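You operate a simulated robot arm through the tools that you are given. There is no shell and no other tool. Be economical: measure what you need, move in short steps, check, and stop when the job is done.

Carry out the task below with a simulated robot arm. There is one attempt and no reset: what you move stays moved.

## Task
Shut both open lids, set the chiller dial to 4 and switch its light on.
Fine: then wait till the gauge's pointer is in the blue.

Only the result counts: the job must be done as asked and must still hold three seconds after the hand-in. Knocking over, shifting, dropping, spilling or breaking anything else fails it. A push-on lid holds only when it is set on centred and level and pressed home; a screw cap is set on level and turned clockwise until tight.

## Robot
A 5-joint arm with a two-finger parallel gripper on a trunk, on a base that drives. Base frame: it is fixed to the floor where the robot stands at the start and does not move with it; the origin is under the middle of the robot, x ahead of it, y to its left, z up; the surface under the hand at the start is at about z = 93. Readings come in cm, degrees, newtons and seconds.
It reaches about 113.4 cm from its shoulder. Its first joint turns from -149.0 to 149.0 degrees. Places, roughly: chiller dial [40, -40, 80]; chiller gauge [40, -10, 80]; chiller switch [40, -30, 80]; left glass lid [70, -10, 90]; middle glass lid [70, -20, 90]. Payload 1.57 kg.
The TCP is the grasp point between the finger pads, 3 cm short of the fingertips. In the tool frame z runs along the fingers and y along their closing line. Largest opening 11 cm; finger width 2.4, thickness 1.2; the body of the gripper, 4.8 by 11.2 cm, starts 7.8 cm behind the TCP.
Orientation is that of the tool frame in the base frame, as a unit quaternion [w, x, y, z]. With the fingers straight down and closing along the base's y, the tool's x points along the base's -x, its y along +y and its z along -z.

## Interface
- The arm moves only by the tool nudge_tool. Its argument "motion" is one flat list of numbers, 6 for each row, row after row: the shift along the tool's x, y, z in units of 25 mm (1.0 is 25 mm), then the turn, a rotation vector about the tool's x, y, z in units of 4 degrees (1.0 is 4 degrees). In form: [tx, ty, tz, ax, ay, az, tx, ty, tz, ax, ay, az, ...]. A call has 1 to 20 rows; each row shifts and turns the commanded pose from where the row before left it, along the tool's axes as they then stand. "grip" is the gripper command, from -1 (fully open) to 1 (shut), values between in proportion, set as the call begins (left out, the last holds). A call with a number of a shift or a turn outside -1 to 1 is refused whole. Rows are played at 5 a second. More than 5 cm and 8.6 degrees between two rows, or a gripper value outside its range, and nothing of the call is played. Where a pose cannot be reached the arm comes as near as it can. A force on the tool above 40 N (or 10 N above the force at the start of the call, whichever is more), or a blocked arm, ends the call early, and 0.2 s more pass. The fingers move at their own pace (about 15.3 cm/s each) and stop on an object; they squeeze with about 30 N. The grip force told is the motor's: it shows also when the fingers shut on nothing. Time passes only in rows, and 0.2 s behind the last, so rows that do not move let the fingers close. It gives the time, the measured TCP pose, the force on the tool (base axes), the opening and the grip force at its end, in the units of the frame above (readings bear some noise), with the torque about the TCP (base axes, N m) and any sound that the robot's microphone picked up, and new pictures: "views" is both (left out), scene, wrist or none.
- Cameras (640 x 400 px; columns grow to the right, rows downward): "scene" is now at [2.13, 16.24, 190.44]; the picture's right is [-0.22, -0.98, 0.00], its down [-0.82, 0.18, -0.53] and it looks along [0.52, -0.12, -0.84] (base axes); focal length 252 px, centre (320, 200). "wrist" rides on the gripper at [7, 1.6, -14.1] in the tool frame; the picture's right is [-0.23, 0.97, 0.00], its down [-0.86, -0.20, -0.48] and it looks along [-0.47, -0.11, 0.88] (tool axes); focal length 222 px, centre (320, 200).
- lift_body(by): slides the trunk up (or, below 0, down) by that many cm; the arm and the scene camera ride with it, the base frame stays. It gives what a move gives, with no picture.
- roll_base(legs): drives the robot by 1 to 6 legs, each [ahead, turn to the left] in cm and degrees, along the robot's own axes; the way and the turn of a leg run together, so that a leg with both is an arc; at most 150 cm and 180 degrees a leg. The arm and the cameras ride along, it lands a little off, and it stops where it bumps. It gives what a move gives, and a new picture of the scene camera.
- turn_head(pan, tilt): turns the head with the scene camera to pan (to the left, within 155 degrees either way) and tilt (down, from -29 to 69), counted from straight ahead of the robot. It gives what a move gives, and a new picture of the scene camera.
- measure_at(camera, pixels): for up to 12 pixels [column, row] of the newest picture of that camera ("zoom" is the newest enlarged one), the place [x, y, z] in the base frame of the surface seen there, good to about 0.3 cm. No time passes.
- inspect(camera, box): a new picture of the part [left, top, right, bottom] of that camera's present view, enlarged. No time passes.
- hand_in(): hands the job in; it is judged then, once.

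Keep the steps short. Do not move on a guess: measure, check each grasp and each placing, and mend mistakes. In all there are 80 turns and 260 pictures (those below and enlarged ones count). Leave the gripper open and the arm clear of the work at the hand-in unless told otherwise, and finish with a single line.

The tools are called after "Emit:" as a command line: name --argument value ..., lists and objects as JSON in quotes. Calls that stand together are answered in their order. nudge_tool: Moves the arm, as the interface text tells. Its arguments: {"type":"object","properties":{"motion":{"type":"array","items":{"type":"number"}},"grip":{"type":"number"},"views":{"type":"string","enum":["both","scene","wrist","none"]}},"required":["motion"]} The other tools are called the same way: lift_body (by) slides the trunk up or down; roll_base (legs) drives the base; turn_head (pan, tilt) turns the head that bears the scene camera; measure_at (camera, pixels) gives the place of the surface under pixels of a picture; inspect (camera, box) takes an enlarged picture of a part of a camera's view; hand_in () hands the job in.

At the start:

```text
t: 0.0
eef_pos: [52.29, -31.62, 120.15]
tcp_rot: [0.001, 0.004, 1.0, 0.0]
contact_force: [0.4, -0.4, 0.1]
torque: [0.03, 0.02, -0.01]
grip_width: 10.97
grasp_force: 0.0
trunk travel left (down, up): [-93.5, 3.5]
robot x, y, heading: [-0.08, 1.08, 0.1]
head pan, tilt: [-12.6, 57.7]
```

scene: 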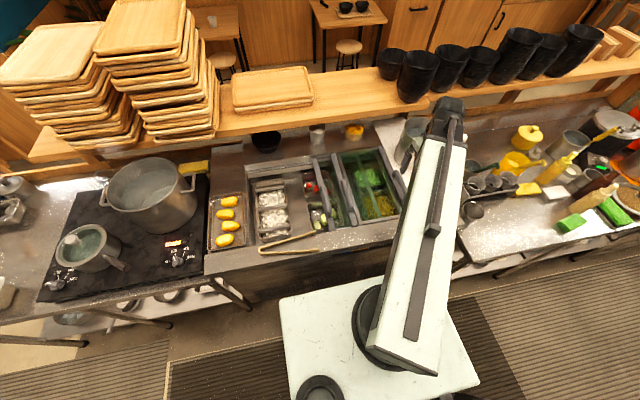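
wrist: 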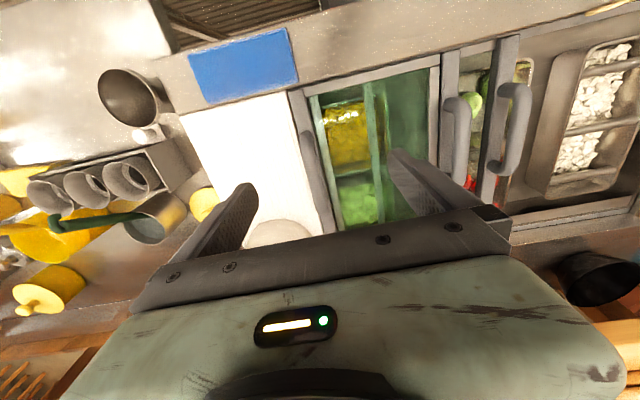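

I start by enlarging the chiller area in both views to see the lids.

Emit:
inspect --camera "scene" --box '[200, 110, 440, 260]'

Emit:
inspect --camera "wrist" --box '[280, 0, 640, 225]'

Emit:
measure_at --camera "wrist" --pixels '[[457, 115], [517, 95], [308, 140], [505, 35], [460, 190], [507, 165], [240, 65], [350, 130], [400, 110], [470, 60], [580, 100], [320, 75]]'

```text
2.67 times, centred on (320, 185) of scene
```

zoom: 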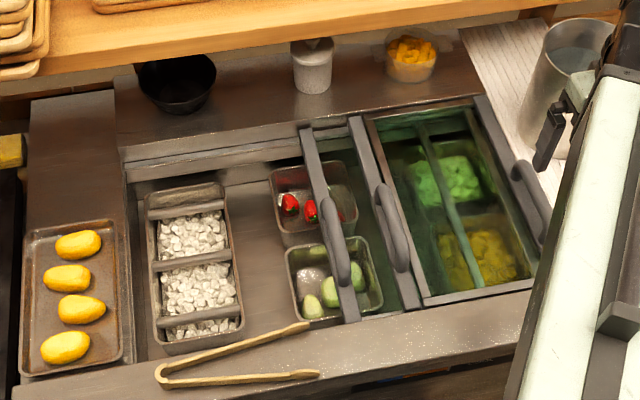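

```text
1.78 times, centred on (460, 112) of wrist
```

zoom: 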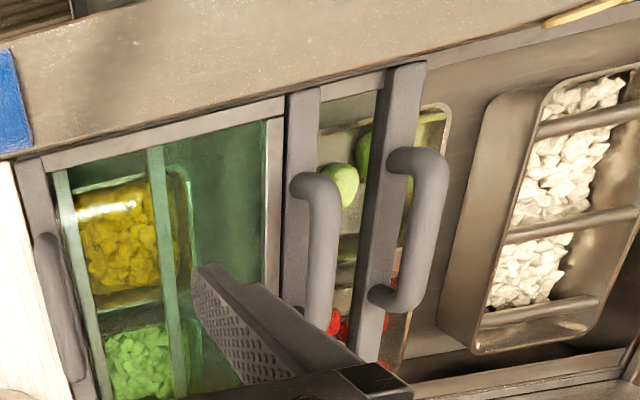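

```text
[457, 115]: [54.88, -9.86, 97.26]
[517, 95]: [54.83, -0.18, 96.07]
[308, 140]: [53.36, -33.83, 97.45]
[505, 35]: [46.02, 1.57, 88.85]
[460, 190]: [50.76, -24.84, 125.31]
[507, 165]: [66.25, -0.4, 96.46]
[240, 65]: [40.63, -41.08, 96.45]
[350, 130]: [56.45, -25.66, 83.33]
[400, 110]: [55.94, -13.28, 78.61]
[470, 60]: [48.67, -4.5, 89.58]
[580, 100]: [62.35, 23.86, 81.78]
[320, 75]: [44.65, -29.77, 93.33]
```

The lids are sliding panes with bracket handles. I measure rail and frame edges more closely in the wrist zoom.

Emit:
measure_at --camera "zoom" --pixels '[[300, 105], [405, 75], [272, 200], [60, 165], [295, 150], [380, 190], [298, 180], [400, 152], [430, 165], [380, 295], [435, 155], [320, 240]]'

Emit:
inspect --camera "scene" --box '[290, 130, 410, 240]'

Emit:
inspect --camera "scene" --box '[190, 190, 470, 300]'

```text
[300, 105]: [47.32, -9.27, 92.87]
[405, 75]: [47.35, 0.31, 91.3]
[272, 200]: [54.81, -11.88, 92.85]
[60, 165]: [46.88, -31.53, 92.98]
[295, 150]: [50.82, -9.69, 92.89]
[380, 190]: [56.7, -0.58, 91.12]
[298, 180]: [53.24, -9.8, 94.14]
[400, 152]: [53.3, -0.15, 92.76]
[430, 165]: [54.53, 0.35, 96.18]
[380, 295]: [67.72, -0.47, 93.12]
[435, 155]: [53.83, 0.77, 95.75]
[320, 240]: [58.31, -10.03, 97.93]
```

```text
3.64 times, centred on (350, 185) of scene
```

zoom: 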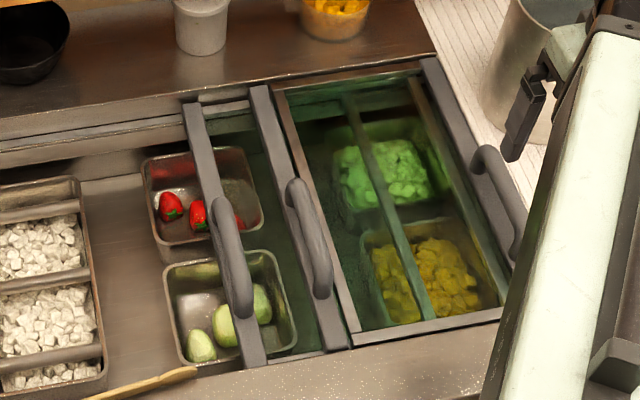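

```text
2.29 times, centred on (330, 245) of scene
```

zoom: 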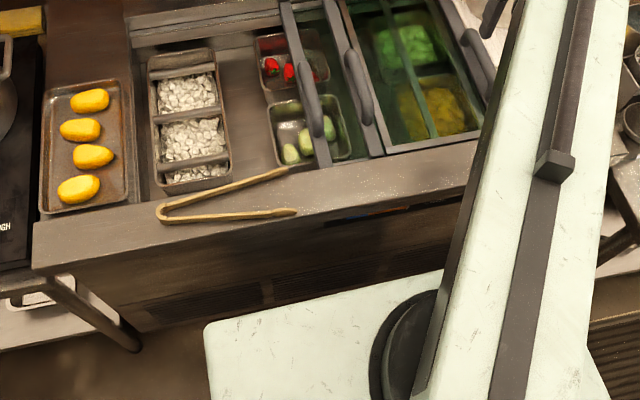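

I measure tongs, opening walls and lid bars in the scene view.

Emit:
measure_at --camera "scene" --pixels '[[260, 252], [316, 232], [318, 250], [290, 240], [252, 240], [249, 190], [253, 246], [328, 229], [310, 170], [315, 160], [312, 200], [280, 180]]'

Emit:
inspect --camera "scene" --box '[230, 160, 340, 260]'

```text
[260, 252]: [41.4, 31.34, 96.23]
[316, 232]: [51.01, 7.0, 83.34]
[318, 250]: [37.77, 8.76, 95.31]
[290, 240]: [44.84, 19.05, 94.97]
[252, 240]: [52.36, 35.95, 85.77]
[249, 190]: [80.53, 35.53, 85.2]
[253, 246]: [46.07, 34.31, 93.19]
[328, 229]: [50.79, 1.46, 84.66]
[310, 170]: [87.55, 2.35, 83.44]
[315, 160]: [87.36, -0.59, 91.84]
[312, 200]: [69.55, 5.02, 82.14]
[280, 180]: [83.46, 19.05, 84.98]
```

```text
4.00 times, centred on (285, 210) of scene
```

zoom: 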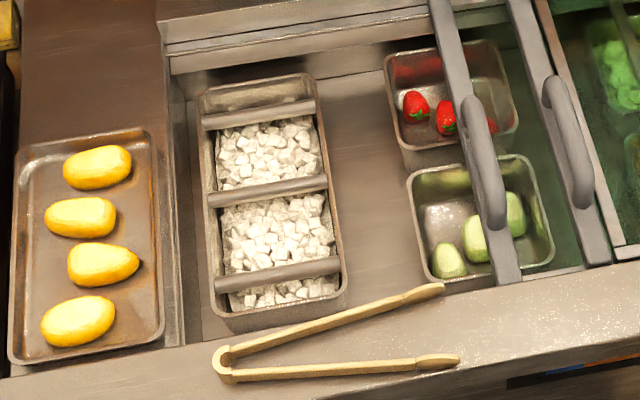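

Check whether the tongs overhang the lid track.

Emit:
measure_at --camera "zoom" --pixels '[[438, 290], [425, 296], [400, 304], [350, 318], [300, 330], [250, 345], [480, 290], [505, 282], [500, 262], [485, 185], [180, 345], [350, 305]]'

Emit:
inspect --camera "wrist" --box '[480, 0, 640, 100]'

```text
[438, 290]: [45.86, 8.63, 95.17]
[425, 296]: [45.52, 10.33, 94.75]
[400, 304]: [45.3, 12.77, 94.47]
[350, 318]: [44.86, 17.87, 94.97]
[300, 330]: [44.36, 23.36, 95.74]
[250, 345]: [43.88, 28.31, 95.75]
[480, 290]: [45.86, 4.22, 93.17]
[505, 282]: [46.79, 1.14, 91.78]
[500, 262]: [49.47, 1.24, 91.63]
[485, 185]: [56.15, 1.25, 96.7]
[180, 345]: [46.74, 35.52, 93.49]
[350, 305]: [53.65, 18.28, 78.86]
```

```text
4.00 times, centred on (560, 50) of wrist
```

zoom: 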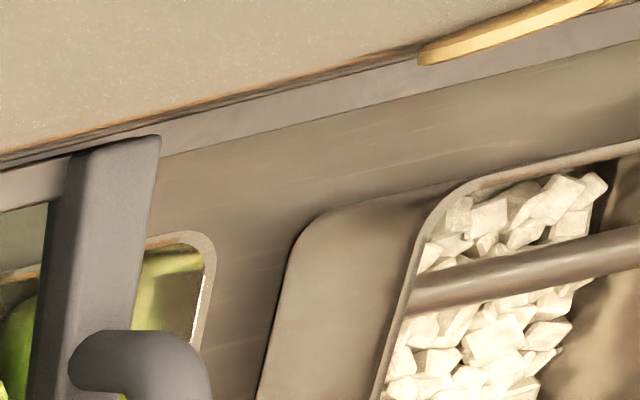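

Tongs rest on the rim (z≈93) clear of the lid tracks (z≤92.9). I close the fingers and move above the gap between the left and middle handles, at [59, -5], staying high.

Emit:
nudge_tool --motion '[-0.244, 0.967, 0, 0, 0, 0, -0.244, 0.967, 0, 0, 0, 0, -0.244, 0.967, 0, 0, 0, 0, -0.244, 0.967, 0, 0, 0, 0, -0.244, 0.967, 0, 0, 0, 0, -0.244, 0.967, 0, 0, 0, 0, -0.244, 0.967, 0, 0, 0, 0, -0.244, 0.967, 0, 0, 0, 0, -0.244, 0.967, 0, 0, 0, 0, -0.244, 0.967, 0, 0, 0, 0, -0.244, 0.967, 0, 0, 0, 0, 0, 0, 0, 0, 0, 0, 0, 0, 0, 0, 0, 0]' --grip 1

```text
t: 2.8
eef_pos: [59.04, -5.1, 120.19]
tcp_rot: [0.0, 0.005, 1.0, 0.0]
contact_force: [-0.9, -0.4, 0.6]
torque: [-0.01, -0.01, 0.03]
grip_width: 0.0
grasp_force: 21.3
trunk travel left (down, up): [-93.5, 3.5]
robot x, y, heading: [-0.43, 0.78, 0.2]
head pan, tilt: [-12.6, 57.7]
```

scene: 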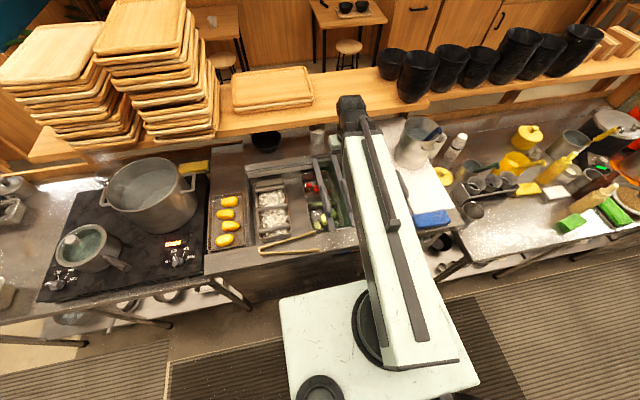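
wrist: 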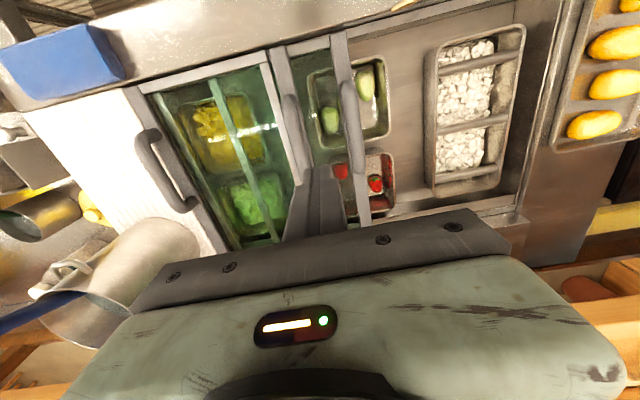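

Good view. I check both handles and the pane height before going down.

Emit:
inspect --camera "wrist" --box '[240, 20, 440, 220]'

Emit:
measure_at --camera "wrist" --pixels '[[343, 110], [350, 110], [357, 110], [287, 120], [294, 120], [301, 120], [340, 60], [332, 60], [280, 80], [290, 80], [360, 155], [303, 165]]'

```text
2.00 times, centred on (340, 120) of wrist
```

zoom: 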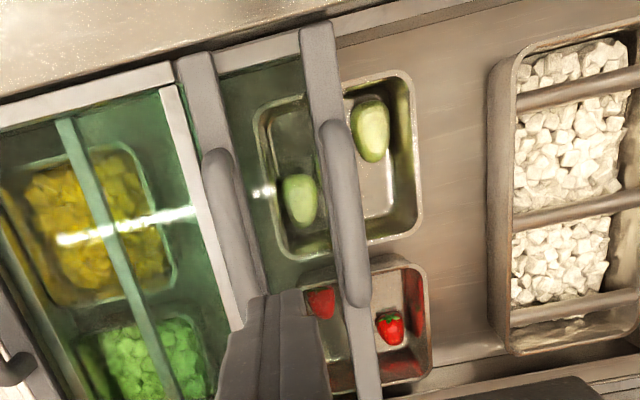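

```text
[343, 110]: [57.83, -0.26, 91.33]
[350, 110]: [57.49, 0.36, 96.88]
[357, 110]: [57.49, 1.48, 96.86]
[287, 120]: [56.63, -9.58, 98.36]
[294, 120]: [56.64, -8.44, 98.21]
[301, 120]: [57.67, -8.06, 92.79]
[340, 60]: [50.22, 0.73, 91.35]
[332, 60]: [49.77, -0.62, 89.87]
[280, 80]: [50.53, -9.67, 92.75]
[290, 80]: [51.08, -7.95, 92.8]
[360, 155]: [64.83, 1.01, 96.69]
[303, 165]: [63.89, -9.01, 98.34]
```

Left handle y≈0…1.7, top 97; middle handle y≈-10…-8.2, top 98.4. Fingers at y=-5 fit. Descend to TCP z≈96.5.

Emit:
nudge_tool --motion '[0, 0, 0.948, 0, 0, 0, 0, 0, 0.948, 0, 0, 0, 0, 0, 0.948, 0, 0, 0, 0, 0, 0.948, 0, 0, 0, 0, 0, 0.948, 0, 0, 0, 0, 0, 0.948, 0, 0, 0, 0, 0, 0.948, 0, 0, 0, 0, 0, 0.948, 0, 0, 0, 0, 0, 0.948, 0, 0, 0, 0, 0, 0.948, 0, 0, 0, 0, 0, 0, 0, 0, 0]'

```text
t: 5.2
eef_pos: [59.17, -5.13, 120.23]
tcp_rot: [0.0, 0.004, 1.0, 0.0]
contact_force: [-0.1, -0.5, 0.3]
torque: [0.02, -0.02, 0.05]
grip_width: 0.0
grasp_force: 21.7
out of reach, approached as far as the arm can: row 1, 2, 3, 4, 5, 6, 7, 8, 9, 10
trunk travel left (down, up): [-93.5, 3.5]
robot x, y, heading: [0.1, 0.83, 0.2]
head pan, tilt: [-12.6, 57.7]
```

scene: 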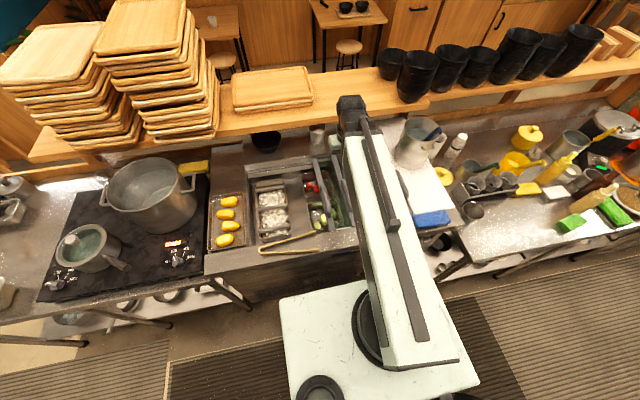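
wrist: 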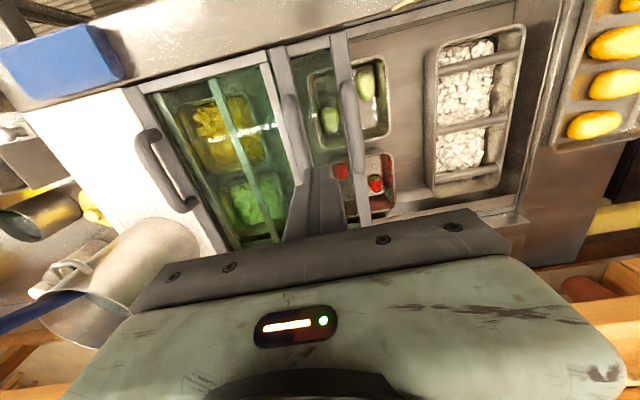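

The arm can't go lower, so the trunk must do it. I lower it by 12 cm first.

Emit:
lift_body --by -12

```text
t: 6.7
eef_pos: [59.17, -5.18, 108.18]
tcp_rot: [0.001, 0.005, 1.0, 0.0]
contact_force: [0.6, -0.4, -0.1]
torque: [0.01, 0.04, 0.01]
grip_width: 0.03
grasp_force: 21.5
trunk travel left (down, up): [-81.5, 15.5]
robot x, y, heading: [0.29, 1.15, -0.0]
head pan, tilt: [-12.6, 57.7]
```

Emit:
lift_body --by -11.6

Emit:
inspect --camera "wrist" --box '[200, 20, 440, 220]'

Emit:
inspect --camera "scene" --box '[200, 60, 460, 260]'

```text
t: 8.2
eef_pos: [59.13, -5.15, 96.51]
tcp_rot: [0.0, 0.005, 1.0, 0.0]
contact_force: [-0.4, -0.1, -0.4]
torque: [-0.03, -0.01, 0.01]
grip_width: 0.0
grasp_force: 21.5
trunk travel left (down, up): [-69.9, 27.1]
robot x, y, heading: [-0.0, 0.97, 0.3]
head pan, tilt: [-12.6, 57.7]
```

```text
2.00 times, centred on (320, 120) of wrist
```

zoom: 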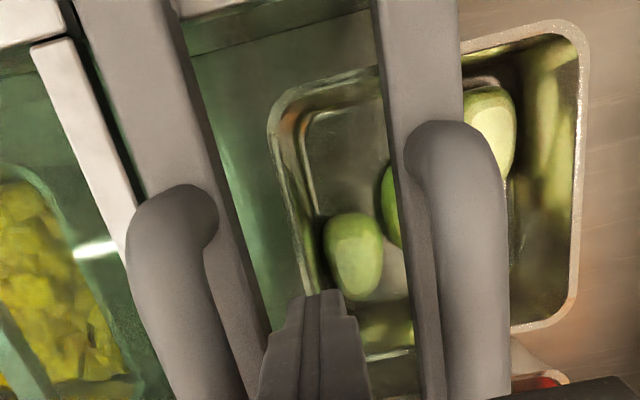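

```text
2.00 times, centred on (330, 160) of scene
```

zoom: 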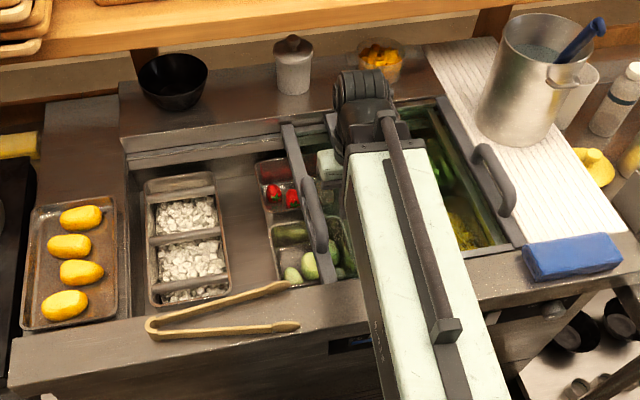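

Fingers sit between the handles. Push the left lid's handle toward +y, first 20 cm.

Emit:
nudge_tool --motion '[0, 0.7, 0, 0, 0, 0, 0, 0.7, 0, 0, 0, 0, 0, 0.7, 0, 0, 0, 0, 0, 0.7, 0, 0, 0, 0, 0, 0.7, 0, 0, 0, 0, 0, 0.7, 0, 0, 0, 0, 0, 0.7, 0, 0, 0, 0, 0, 0.7, 0, 0, 0, 0, 0, 0.7, 0, 0, 0, 0, 0, 0.7, 0, 0, 0, 0, 0, 0.7, 0, 0, 0, 0]'

```text
t: 10.6
eef_pos: [59.43, 14.18, 96.55]
tcp_rot: [0.0, 0.004, 1.0, 0.001]
contact_force: [0.7, -2.2, 0.6]
torque: [0.02, 0.0, 0.0]
grip_width: 0.0
grasp_force: 21.1
trunk travel left (down, up): [-69.9, 27.1]
robot x, y, heading: [0.28, 0.77, 0.2]
head pan, tilt: [-12.6, 57.7]
```

scene: 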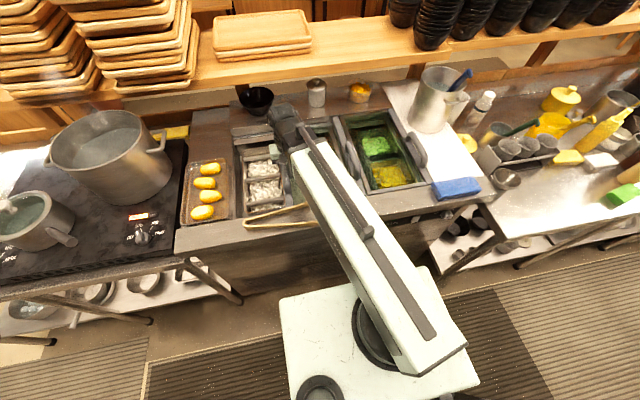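
wrist: 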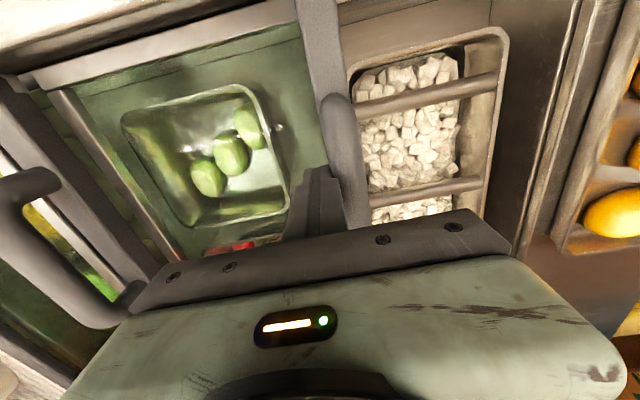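

The lid glides at about 2 N. I continue, slower at the end, to the left stop.

Emit:
nudge_tool --motion '[0, 0.6, 0, 0, 0, 0, 0, 0.6, 0, 0, 0, 0, 0, 0.6, 0, 0, 0, 0, 0, 0.6, 0, 0, 0, 0, 0, 0.6, 0, 0, 0, 0, 0, 0.6, 0, 0, 0, 0, 0, 0.6, 0, 0, 0, 0, 0, 0.6, 0, 0, 0, 0, 0, 0.6, 0, 0, 0, 0, 0, 0.6, 0, 0, 0, 0, 0, 0.3, 0, 0, 0, 0, 0, 0.2, 0, 0, 0, 0, 0, 0.2, 0, 0, 0, 0, 0, 0.2, 0, 0, 0, 0, 0, 0.2, 0, 0, 0, 0, 0, 0.2, 0, 0, 0, 0, 0, 0.2, 0, 0, 0, 0]'

```text
t: 14.4
eef_pos: [59.51, 32.32, 96.53]
tcp_rot: [-0.002, 0.006, 1.0, -0.005]
contact_force: [-1.9, -9.3, -3.7]
torque: [-0.13, 0.04, -0.09]
grip_width: 0.0
grasp_force: 21.6
trunk travel left (down, up): [-69.9, 27.1]
robot x, y, heading: [-0.23, 0.82, 0.3]
head pan, tilt: [-12.6, 57.7]
stopped in row 17: the force on the tool passed its limit at 42 N (the readings are from after the stop); the commanded pose is now the measured one
```

scene: 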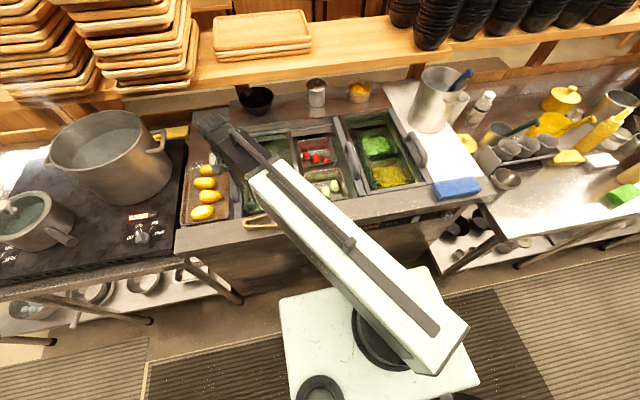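
wrist: 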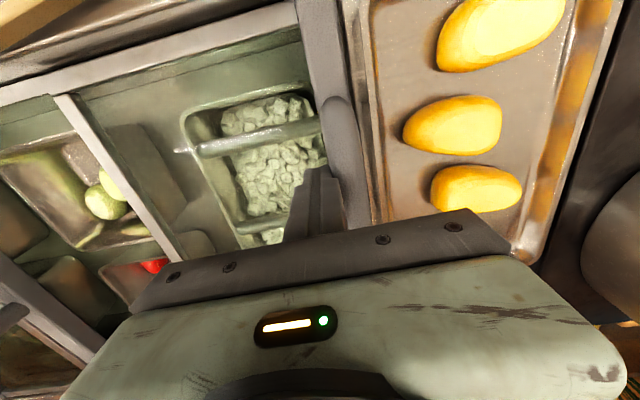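

Stopped at the left wall (42 N peak, y=32.3): left lid is shut. Back off, rise 8 cm, and travel back right.

Emit:
nudge_tool --motion '[0, -0.5, 0, 0, 0, 0, 0, 0, -0.8, 0, 0, 0, 0, 0, -0.8, 0, 0, 0, 0, 0, -0.8, 0, 0, 0, 0, 0, -0.8, 0, 0, 0, 0, -1, 0, 0, 0, 0, 0, -1, 0, 0, 0, 0, 0, -1, 0, 0, 0, 0, 0, -1, 0, 0, 0, 0, 0, -1, 0, 0, 0, 0, 0, -1, 0, 0, 0, 0, 0, -1, 0, 0, 0, 0, 0, -1, 0, 0, 0, 0, 0, -1, 0, 0, 0, 0, 0, -1, 0, 0, 0, 0, 0, -1, 0, 0, 0, 0, 0, -1, 0, 0, 0, 0]' --views "none"

Emit:
nudge_tool --motion '[0, -1, 0, 0, 0, 0, 0, -1, 0, 0, 0, 0, 0, -1, 0, 0, 0, 0, 0, -1, 0, 0, 0, 0, 0, -1, 0, 0, 0, 0, 0, -1, 0, 0, 0, 0, 0, 0, 0, 0, 0, 0]'

```text
t: 18.0
eef_pos: [59.09, 1.07, 96.49]
tcp_rot: [-0.001, 0.005, 1.0, -0.003]
contact_force: [1.3, -0.3, 0.1]
torque: [-0.02, 0.0, -0.01]
grip_width: 0.0
grasp_force: 21.7
out of reach, approached as far as the arm can: row 2, 3, 4, 5
trunk travel left (down, up): [-69.9, 27.1]
robot x, y, heading: [-0.11, 0.83, 0.2]
head pan, tilt: [-12.6, 57.7]
```

```text
t: 18.9
eef_pos: [58.79, -6.85, 96.64]
tcp_rot: [-0.002, 0.002, 1.0, 0.007]
contact_force: [0.5, 14.8, -0.5]
torque: [-0.1, -0.04, -0.18]
grip_width: 0.01
grasp_force: 20.9
trunk travel left (down, up): [-69.9, 27.1]
robot x, y, heading: [0.13, 0.49, -0.1]
head pan, tilt: [-12.6, 57.7]
stopped in row 4: the force on the tool passed its limit at 56 N (the readings are from after the stop); the commanded pose is now the measured one
```

scene: 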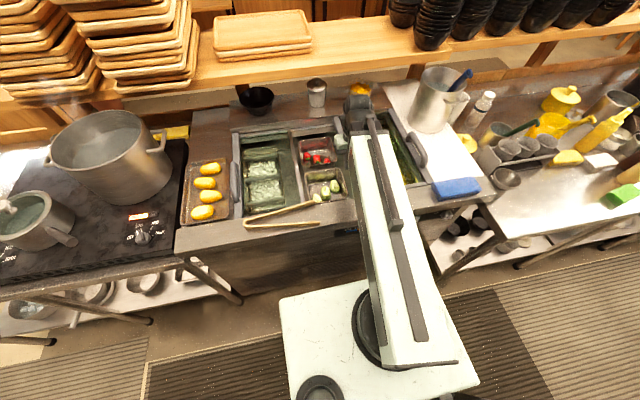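
wrist: 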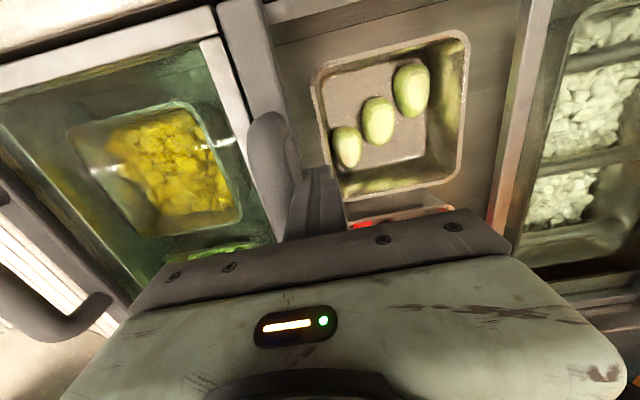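

My chained move was careless: the arm can't change height by itself, so it bumped the middle handle (which only sits against its right stop). I back off 1.5 cm, then use the trunk to rise.

Emit:
nudge_tool --motion '[0, 0.6, 0, 0, 0, 0, 0, 0, 0, 0, 0, 0]' --views "none"

Emit:
lift_body --by 8

```text
t: 19.5
eef_pos: [58.92, -5.57, 96.64]
tcp_rot: [-0.001, 0.004, 1.0, 0.004]
contact_force: [0.0, 0.6, -0.3]
torque: [-0.01, -0.02, -0.02]
grip_width: 0.01
grasp_force: 21.4
trunk travel left (down, up): [-69.9, 27.1]
robot x, y, heading: [0.19, 0.9, 0.2]
head pan, tilt: [-12.6, 57.7]
```

```text
t: 20.7
eef_pos: [58.92, -5.58, 104.59]
tcp_rot: [-0.001, 0.003, 1.0, 0.005]
contact_force: [-0.9, 0.2, -1.1]
torque: [0.01, 0.0, 0.0]
grip_width: 0.0
grasp_force: 21.1
trunk travel left (down, up): [-77.9, 19.1]
robot x, y, heading: [-0.15, 0.78, 0.2]
head pan, tilt: [-12.6, 57.7]
```

Tips are now at z≈101.6, above the handle top (98.4). Move to y≈-14 and look.

Emit:
nudge_tool --motion '[0, -0.7, 0, 0, 0, 0, 0, -0.7, 0, 0, 0, 0, 0, -0.7, 0, 0, 0, 0, 0, -0.7, 0, 0, 0, 0, 0, -0.7, 0, 0, 0, 0, 0, 0, 0, 0, 0, 0]'

Emit:
inspect --camera "wrist" --box '[220, 0, 640, 240]'

```text
t: 22.1
eef_pos: [58.72, -14.23, 104.62]
tcp_rot: [-0.001, 0.002, 1.0, 0.005]
contact_force: [1.0, -0.1, -0.1]
torque: [-0.02, 0.0, 0.03]
grip_width: 0.0
grasp_force: 21.4
trunk travel left (down, up): [-77.9, 19.1]
robot x, y, heading: [-0.32, 0.94, 0.1]
head pan, tilt: [-12.6, 57.7]
```

scene: 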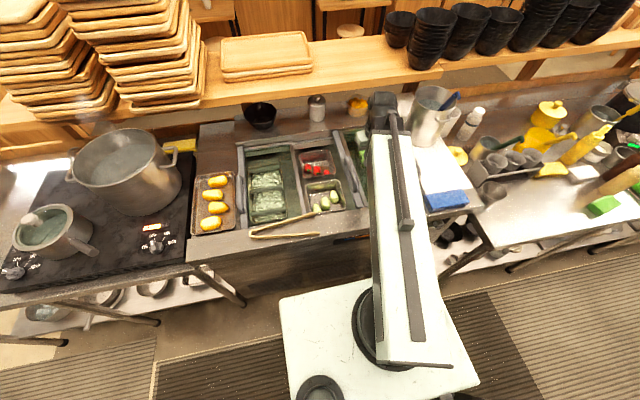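
wrist: 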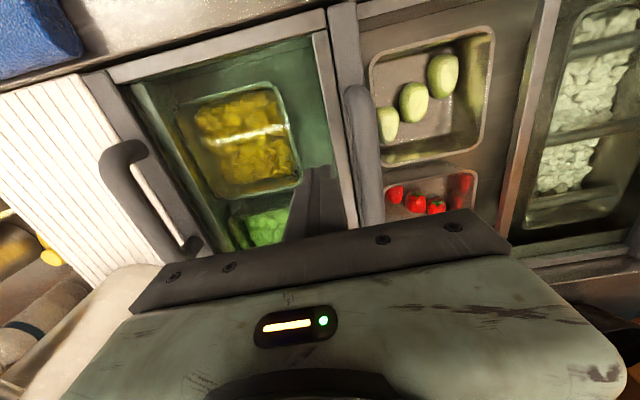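

```text
1.52 times, centred on (430, 120) of wrist
```

zoom: 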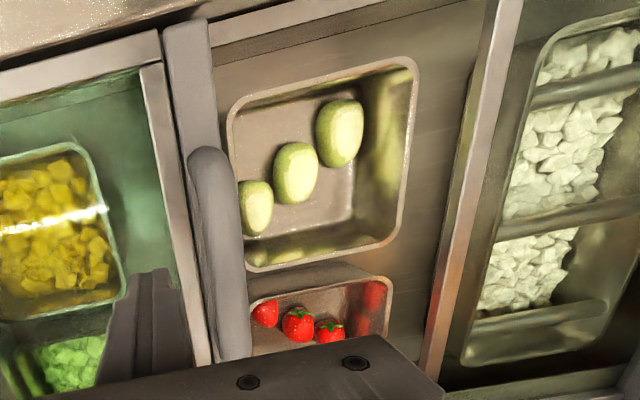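

Fingers are right of the middle handle over the right pane's frame (z≈92.9). Lower to TCP z≈97.3 (tips 94.3).

Emit:
lift_body --by -7.3

Emit:
measure_at --camera "zoom" --pixels '[[460, 200], [480, 200], [190, 100], [215, 220], [500, 60], [625, 385]]'

```text
t: 23.2
eef_pos: [58.74, -14.32, 97.17]
tcp_rot: [0.0, 0.002, 1.0, 0.005]
contact_force: [-0.4, 1.0, 0.5]
torque: [-0.01, -0.01, 0.04]
grip_width: 0.02
grasp_force: 21.9
trunk travel left (down, up): [-70.6, 26.4]
robot x, y, heading: [0.18, 0.41, 0.1]
head pan, tilt: [-12.6, 57.7]
```

```text
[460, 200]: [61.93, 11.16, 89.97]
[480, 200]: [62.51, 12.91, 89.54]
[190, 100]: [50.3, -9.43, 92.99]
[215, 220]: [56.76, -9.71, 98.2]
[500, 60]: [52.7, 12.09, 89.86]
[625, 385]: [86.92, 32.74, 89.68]
```

Now push the middle handle to the left about 20 cm.

Emit:
nudge_tool --motion '[0, 0.7, 0, 0, 0, 0, 0, 0.7, 0, 0, 0, 0, 0, 0.7, 0, 0, 0, 0, 0, 0.7, 0, 0, 0, 0, 0, 0.7, 0, 0, 0, 0, 0, 0.7, 0, 0, 0, 0, 0, 0.7, 0, 0, 0, 0, 0, 0.7, 0, 0, 0, 0, 0, 0.7, 0, 0, 0, 0, 0, 0.7, 0, 0, 0, 0, 0, 0.7, 0, 0, 0, 0, 0, 0.5, 0, 0, 0, 0]'

Emit:
inspect --camera "wrist" --box '[0, 0, 480, 240]'

```text
t: 25.8
eef_pos: [58.71, 6.13, 97.37]
tcp_rot: [-0.002, 0.003, 1.0, 0.005]
contact_force: [-1.6, -2.9, 2.1]
torque: [0.1, -0.07, -0.04]
grip_width: 0.02
grasp_force: 21.0
trunk travel left (down, up): [-70.6, 26.4]
robot x, y, heading: [0.01, 0.38, 0.2]
head pan, tilt: [-12.6, 57.7]
```

scene: 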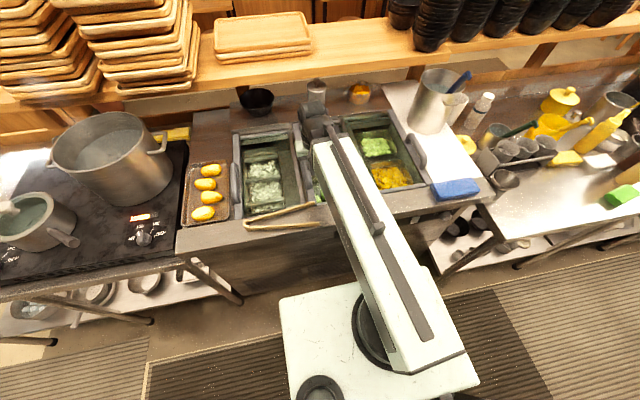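
wrist: 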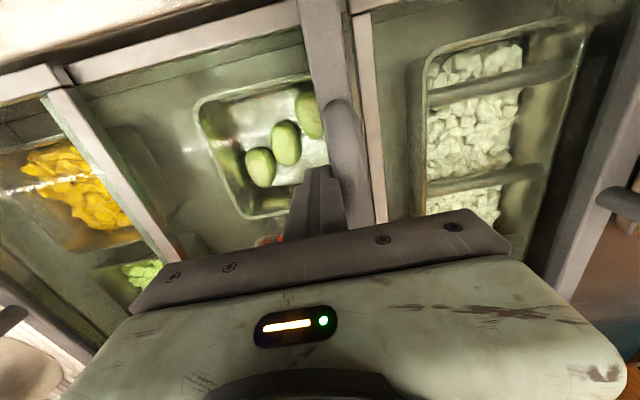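

```text
1.33 times, centred on (240, 120) of wrist
```

zoom: 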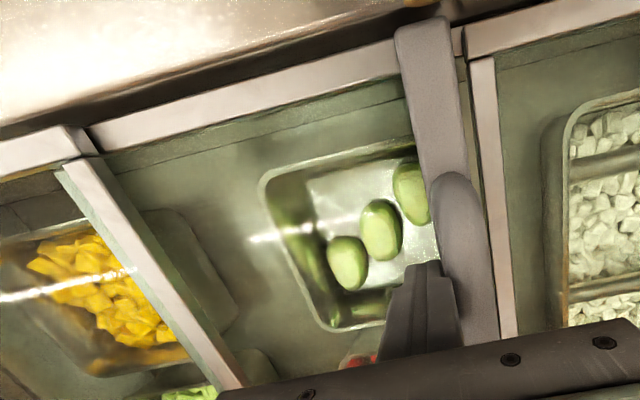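

Measure frame edges now to see how much is left.

Emit:
measure_at --camera "zoom" --pixels '[[110, 200], [128, 200], [85, 140], [420, 80], [445, 80], [485, 150], [495, 150], [478, 90], [150, 130], [40, 150], [250, 120]]'

```text
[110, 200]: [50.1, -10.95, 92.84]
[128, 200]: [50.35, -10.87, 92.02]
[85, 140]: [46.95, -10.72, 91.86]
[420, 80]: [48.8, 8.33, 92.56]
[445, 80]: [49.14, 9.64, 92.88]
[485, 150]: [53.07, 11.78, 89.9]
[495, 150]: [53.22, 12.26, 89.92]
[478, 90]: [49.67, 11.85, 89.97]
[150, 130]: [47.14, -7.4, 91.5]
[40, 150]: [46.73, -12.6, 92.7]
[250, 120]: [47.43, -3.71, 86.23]
```

Middle bar's left edge is at y≈10.3, left pane's frame begins at 11. I push on slowly up to 3 cm.

Emit:
nudge_tool --motion '[0, 0.2, 0, 0, 0, 0, 0, 0.2, 0, 0, 0, 0, 0, 0.2, 0, 0, 0, 0, 0, 0.2, 0, 0, 0, 0, 0, 0.2, 0, 0, 0, 0, 0, 0.2, 0, 0, 0, 0]' --views "wrist"

Emit:
inspect --camera "wrist" --box '[0, 0, 480, 240]'

```text
t: 27.2
eef_pos: [58.89, 8.72, 97.29]
tcp_rot: [-0.001, 0.003, 1.0, 0.002]
contact_force: [0.2, -34.7, 8.4]
torque: [0.37, -0.03, -0.14]
grip_width: 0.01
grasp_force: 21.5
trunk travel left (down, up): [-70.6, 26.4]
robot x, y, heading: [0.21, 1.09, 0.2]
head pan, tilt: [-12.6, 57.7]
```

wrist: 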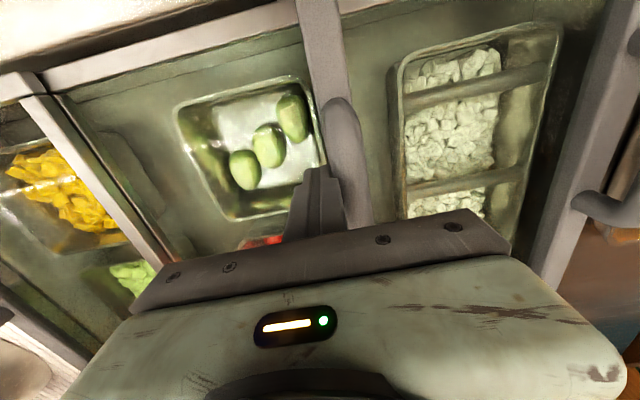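

```text
1.33 times, centred on (240, 120) of wrist
```

zoom: 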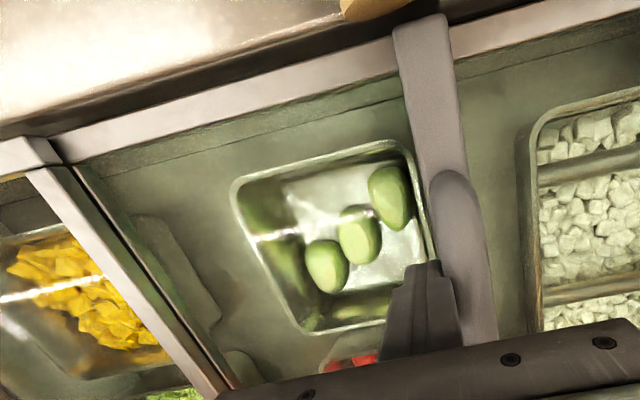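

35 N now: the middle lid met its stop, its bar lying over the left pane's frame. Back off and rise.

Emit:
nudge_tool --motion '[0, -0.6, 0, 0, 0, 0, 0, -0.4, 0, 0, 0, 0, 0, 0, 0, 0, 0, 0]' --views "none"

Emit:
lift_body --by 20

Emit:
inspect --camera "wrist" --box '[0, 0, 640, 400]'

Emit:
inspect --camera "scene" --box '[200, 100, 440, 260]'

```text
t: 28.0
eef_pos: [58.84, 6.7, 97.3]
tcp_rot: [-0.001, 0.002, 1.0, 0.006]
contact_force: [-1.0, -1.1, 0.3]
torque: [0.05, -0.01, 0.04]
grip_width: 0.0
grasp_force: 20.9
trunk travel left (down, up): [-70.6, 26.4]
robot x, y, heading: [0.17, 0.89, 0.2]
head pan, tilt: [-12.6, 57.7]
```

```text
t: 30.2
eef_pos: [58.96, 6.7, 117.25]
tcp_rot: [-0.001, 0.002, 1.0, 0.005]
contact_force: [0.2, 0.6, 0.1]
torque: [0.01, 0.01, 0.01]
grip_width: 0.01
grasp_force: 20.9
trunk travel left (down, up): [-90.6, 6.4]
robot x, y, heading: [-0.05, 0.7, 0.3]
head pan, tilt: [-12.6, 57.7]
```

```text
1.00 times, centred on (320, 200) of wrist (not enlarged: the box is as wide or as high as the picture)
```

zoom: 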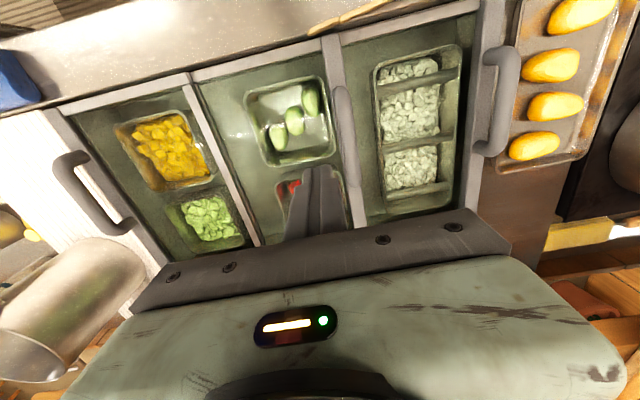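

```text
2.50 times, centred on (320, 180) of scene
```

zoom: 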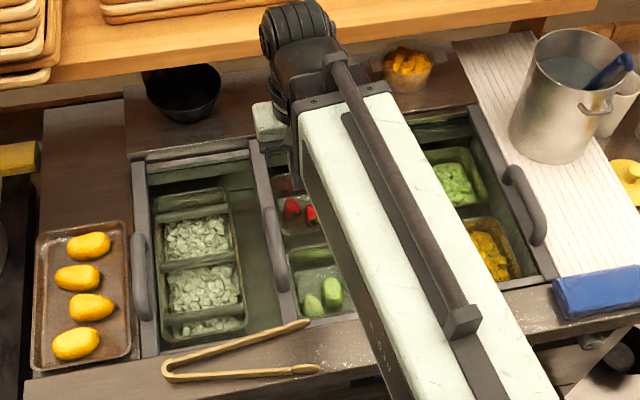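

All three panes look shut; tongs and trays are untouched. Next is the front panel; I must back away to reach it. First I check behind the robot.

Emit:
turn_head --pan 150 --tilt 35

Emit:
turn_head --pan -150 --tilt 35

```text
t: 32.7
eef_pos: [58.91, 6.77, 117.36]
tcp_rot: [-0.001, 0.003, 1.0, 0.006]
contact_force: [0.5, -0.3, -1.0]
torque: [0.0, -0.02, 0.03]
grip_width: 0.01
grasp_force: 21.6
trunk travel left (down, up): [-90.6, 6.4]
robot x, y, heading: [0.39, 0.48, -0.1]
head pan, tilt: [150.0, 35.0]
```

scene: 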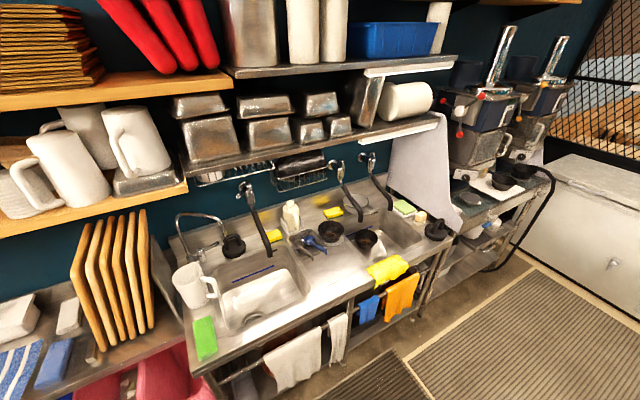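

```text
t: 36.8
eef_pos: [59.02, 6.75, 117.25]
tcp_rot: [-0.001, 0.002, 1.0, 0.005]
contact_force: [0.1, -0.1, 0.0]
torque: [-0.04, 0.03, 0.01]
grip_width: 0.01
grasp_force: 21.3
trunk travel left (down, up): [-90.6, 6.4]
robot x, y, heading: [-0.42, 0.78, 0.1]
head pan, tilt: [-150.0, 35.0]
```

scene: 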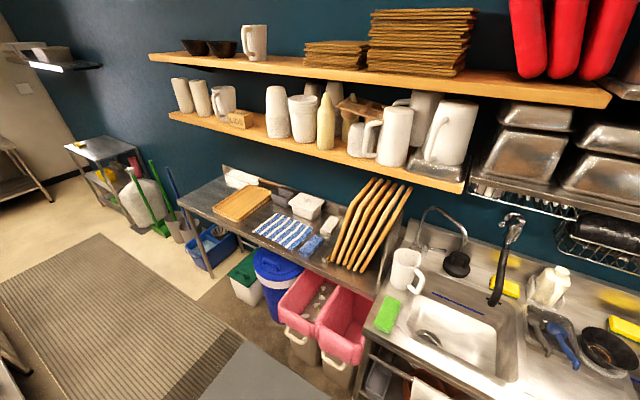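

Sinks and bins stand behind; I measure how far they are.

Emit:
measure_at --camera "scene" --pixels '[[300, 345], [280, 300], [250, 270], [215, 350], [375, 340], [365, 395], [260, 370], [330, 270], [500, 380], [235, 280]]'

```text
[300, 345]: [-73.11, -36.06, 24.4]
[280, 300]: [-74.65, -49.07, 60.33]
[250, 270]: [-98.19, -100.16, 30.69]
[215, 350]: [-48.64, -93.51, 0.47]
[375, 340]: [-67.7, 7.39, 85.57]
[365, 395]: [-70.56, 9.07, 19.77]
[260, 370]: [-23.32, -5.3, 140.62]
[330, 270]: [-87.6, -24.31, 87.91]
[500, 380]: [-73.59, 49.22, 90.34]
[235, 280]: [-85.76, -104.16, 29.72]
```

Obstacles begin at x≈-68. I back 25 cm (gripper high, clear of everything) and then look at the panel.

Emit:
roll_base --legs '[[-25, 0]]'

Emit:
turn_head --pan -20 --tilt 58

```text
t: 38.6
eef_pos: [34.0, 6.69, 117.37]
tcp_rot: [-0.001, 0.002, 1.0, 0.005]
contact_force: [-1.6, -0.3, -0.1]
torque: [-0.01, -0.01, -0.03]
grip_width: 0.03
grasp_force: 21.1
trunk travel left (down, up): [-90.6, 6.4]
robot x, y, heading: [-25.03, 0.97, 0.1]
head pan, tilt: [-150.0, 35.0]
```

scene: 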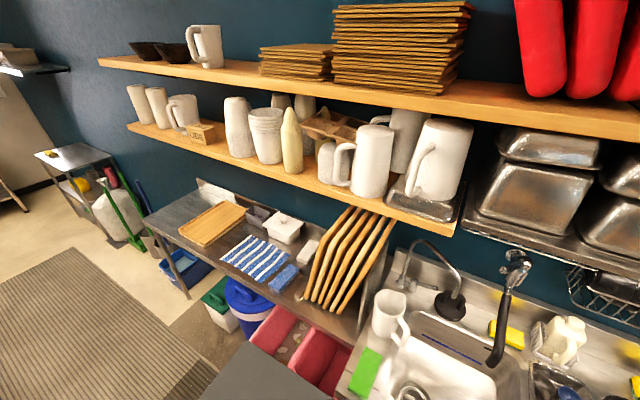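

```text
t: 40.7
eef_pos: [34.17, 6.72, 117.23]
tcp_rot: [-0.001, 0.002, 1.0, 0.005]
contact_force: [0.3, 0.2, 0.7]
torque: [-0.03, 0.02, -0.03]
grip_width: 0.0
grasp_force: 21.4
trunk travel left (down, up): [-90.6, 6.4]
robot x, y, heading: [-24.99, 0.65, -0.1]
head pan, tilt: [-20.0, 58.0]
```

scene: 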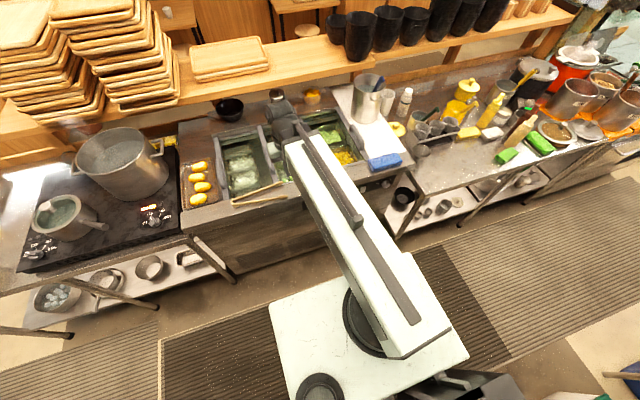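

The arm hides the panel. I test tilting the tool forward (24°), keeping the TCP where it is, well clear of things.

Emit:
nudge_tool --motion '[0, 0, 0, 0, -1, 0, 0, 0, 0, 0, -1, 0, 0, 0, 0, 0, -1, 0, 0, 0, 0, 0, -1, 0, 0, 0, 0, 0, -1, 0, 0, 0, 0, 0, -1, 0]'

```text
t: 42.1
eef_pos: [41.9, 7.65, 119.28]
tcp_rot: [0.206, 0.003, 0.979, 0.003]
contact_force: [-0.4, 0.2, 0.4]
torque: [-0.03, 0.01, -0.02]
grip_width: 0.03
grasp_force: 21.9
out of reach, approached as far as the arm can: row 2, 3, 4, 5, 6
trunk travel left (down, up): [-90.6, 6.4]
robot x, y, heading: [-24.98, 0.93, 0.0]
head pan, tilt: [-20.0, 58.0]
```

scene: 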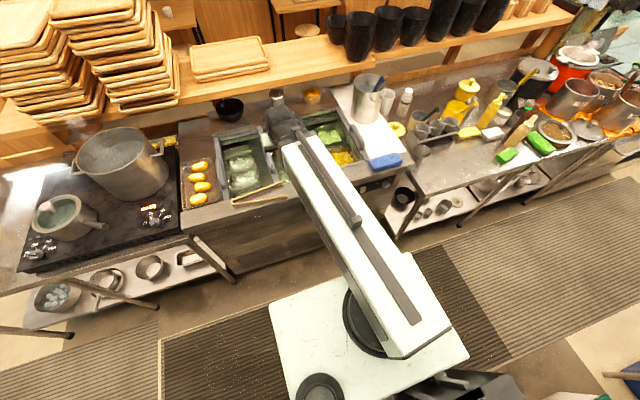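
wrist: 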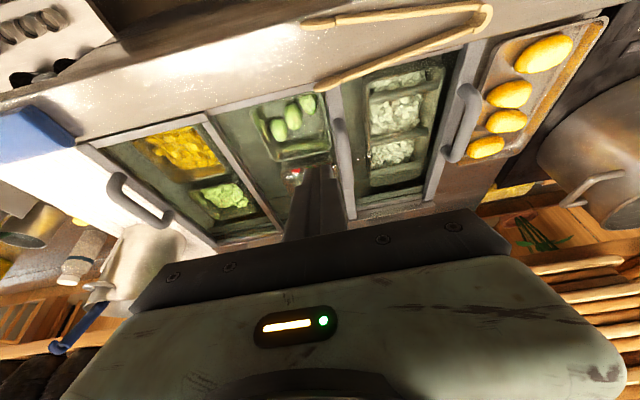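

The tilt pivots at the wrist, 20 cm behind the TCP. I look at the visible part of the panel at right of the arm.

Emit:
inspect --camera "scene" --box '[330, 150, 430, 230]'

Emit:
measure_at --camera "scene" --pixels '[[345, 200], [360, 190], [390, 180], [375, 195], [240, 240], [210, 230], [280, 220], [120, 140], [100, 165]]'

```text
5.00 times, centred on (380, 190) of scene
```

zoom: 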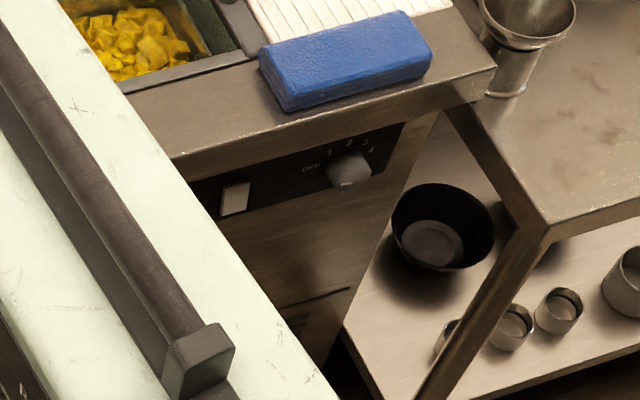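

```text
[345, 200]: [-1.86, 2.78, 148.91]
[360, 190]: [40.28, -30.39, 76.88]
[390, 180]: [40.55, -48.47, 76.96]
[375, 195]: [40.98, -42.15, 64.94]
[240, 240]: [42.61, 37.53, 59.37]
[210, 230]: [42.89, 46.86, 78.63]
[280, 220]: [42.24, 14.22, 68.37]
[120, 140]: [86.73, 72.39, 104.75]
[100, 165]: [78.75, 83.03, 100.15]
```

I see dial (zoom 348,170) with OFF-1-2-3-4, and the rocker (235,198). Measure them.

Emit:
inspect --camera "scene" --box '[360, 170, 410, 200]'

Emit:
measure_at --camera "zoom" --pixels '[[348, 165], [350, 182], [340, 185], [235, 198], [235, 185], [235, 212], [300, 180], [280, 210], [250, 130], [240, 150], [372, 152], [332, 150]]'

```text
12.80 times, centred on (385, 185) of scene
```

zoom: 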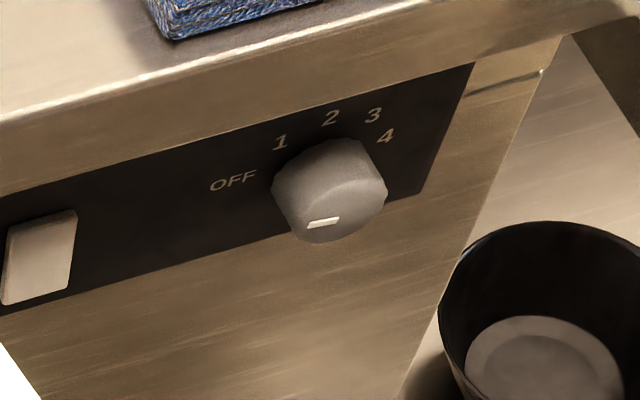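

```text
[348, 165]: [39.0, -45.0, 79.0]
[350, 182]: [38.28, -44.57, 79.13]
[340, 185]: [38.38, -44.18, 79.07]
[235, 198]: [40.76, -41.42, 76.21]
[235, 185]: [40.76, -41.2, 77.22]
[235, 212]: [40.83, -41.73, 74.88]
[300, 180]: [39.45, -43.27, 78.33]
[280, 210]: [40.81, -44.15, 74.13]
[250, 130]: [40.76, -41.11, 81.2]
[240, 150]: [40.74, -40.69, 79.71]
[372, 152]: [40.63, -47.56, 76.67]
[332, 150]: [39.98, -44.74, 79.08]
```

The dial sits at about [38.3, -45, 79]; its normal is along x. To face it, I'd turn the robot to face -y so it can drive along the counter with the arm pointing at the panel. I measure the base's footprint first.

Emit:
measure_at --camera "scene" --pixels '[[273, 308], [330, 285], [410, 256], [465, 352], [280, 360], [295, 395], [500, 390], [440, 380], [440, 300], [320, 385]]'

Emit:
turn_head --pan -90 --tilt 55

```text
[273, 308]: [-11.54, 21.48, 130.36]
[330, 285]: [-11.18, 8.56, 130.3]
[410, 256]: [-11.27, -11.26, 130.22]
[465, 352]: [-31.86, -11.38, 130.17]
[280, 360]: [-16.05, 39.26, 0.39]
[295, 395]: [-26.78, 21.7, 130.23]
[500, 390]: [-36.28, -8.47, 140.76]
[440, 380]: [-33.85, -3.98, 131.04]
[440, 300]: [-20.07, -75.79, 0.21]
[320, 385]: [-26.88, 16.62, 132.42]
```

```text
t: 43.5
eef_pos: [41.87, 7.7, 119.3]
tcp_rot: [0.205, 0.003, 0.979, 0.005]
contact_force: [-0.2, -0.3, 0.7]
torque: [0.0, 0.0, -0.05]
grip_width: 0.02
grasp_force: 21.4
trunk travel left (down, up): [-90.6, 6.4]
robot x, y, heading: [-24.89, 0.88, -0.0]
head pan, tilt: [-90.0, 55.0]
```

scene: 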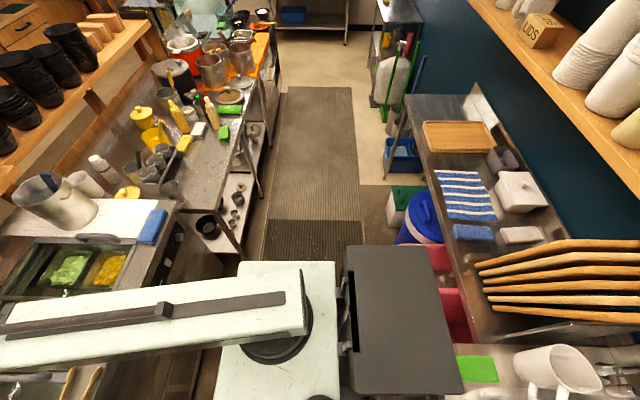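

Emit:
measure_at --camera "scene" --pixels '[[350, 250], [420, 255], [460, 385], [360, 370], [250, 265], [330, 270], [280, 345], [20, 320], [440, 285], [240, 240], [450, 310]]'

```text
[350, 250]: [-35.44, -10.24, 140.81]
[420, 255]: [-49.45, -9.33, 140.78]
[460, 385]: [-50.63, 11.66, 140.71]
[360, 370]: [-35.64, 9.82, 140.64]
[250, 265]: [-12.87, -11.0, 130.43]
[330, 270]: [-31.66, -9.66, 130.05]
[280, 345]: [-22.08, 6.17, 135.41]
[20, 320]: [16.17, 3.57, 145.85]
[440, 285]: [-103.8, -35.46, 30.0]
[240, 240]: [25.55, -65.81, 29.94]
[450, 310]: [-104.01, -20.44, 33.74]
```

There's room. Raise the trunk 6 cm, then turn right and drive 46 cm along the aisle so the robot stands in front of the dial.

Emit:
lift_body --by 6

Emit:
roll_base --legs '[[0, -90]]'

```text
t: 44.5
eef_pos: [41.86, 7.61, 125.27]
tcp_rot: [0.206, 0.004, 0.978, 0.003]
contact_force: [-0.1, 0.3, -0.1]
torque: [-0.02, -0.02, 0.0]
grip_width: 0.01
grasp_force: 21.1
trunk travel left (down, up): [-96.6, 0.4]
robot x, y, heading: [-24.76, 1.07, 0.2]
head pan, tilt: [-90.0, 55.0]
```

```text
t: 48.7
eef_pos: [-17.92, -65.92, 125.13]
tcp_rot: [0.148, 0.694, 0.691, -0.142]
contact_force: [-0.7, -0.8, -0.7]
torque: [0.02, -0.02, -0.01]
grip_width: 0.0
grasp_force: 21.8
trunk travel left (down, up): [-96.6, 0.4]
robot x, y, heading: [-23.3, 0.74, -89.4]
head pan, tilt: [-90.0, 55.0]
```

scene: 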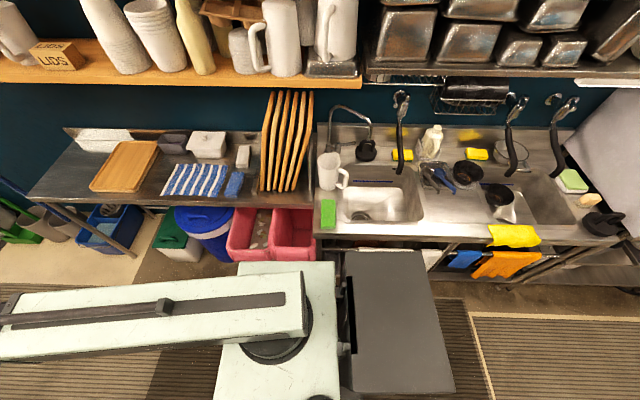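

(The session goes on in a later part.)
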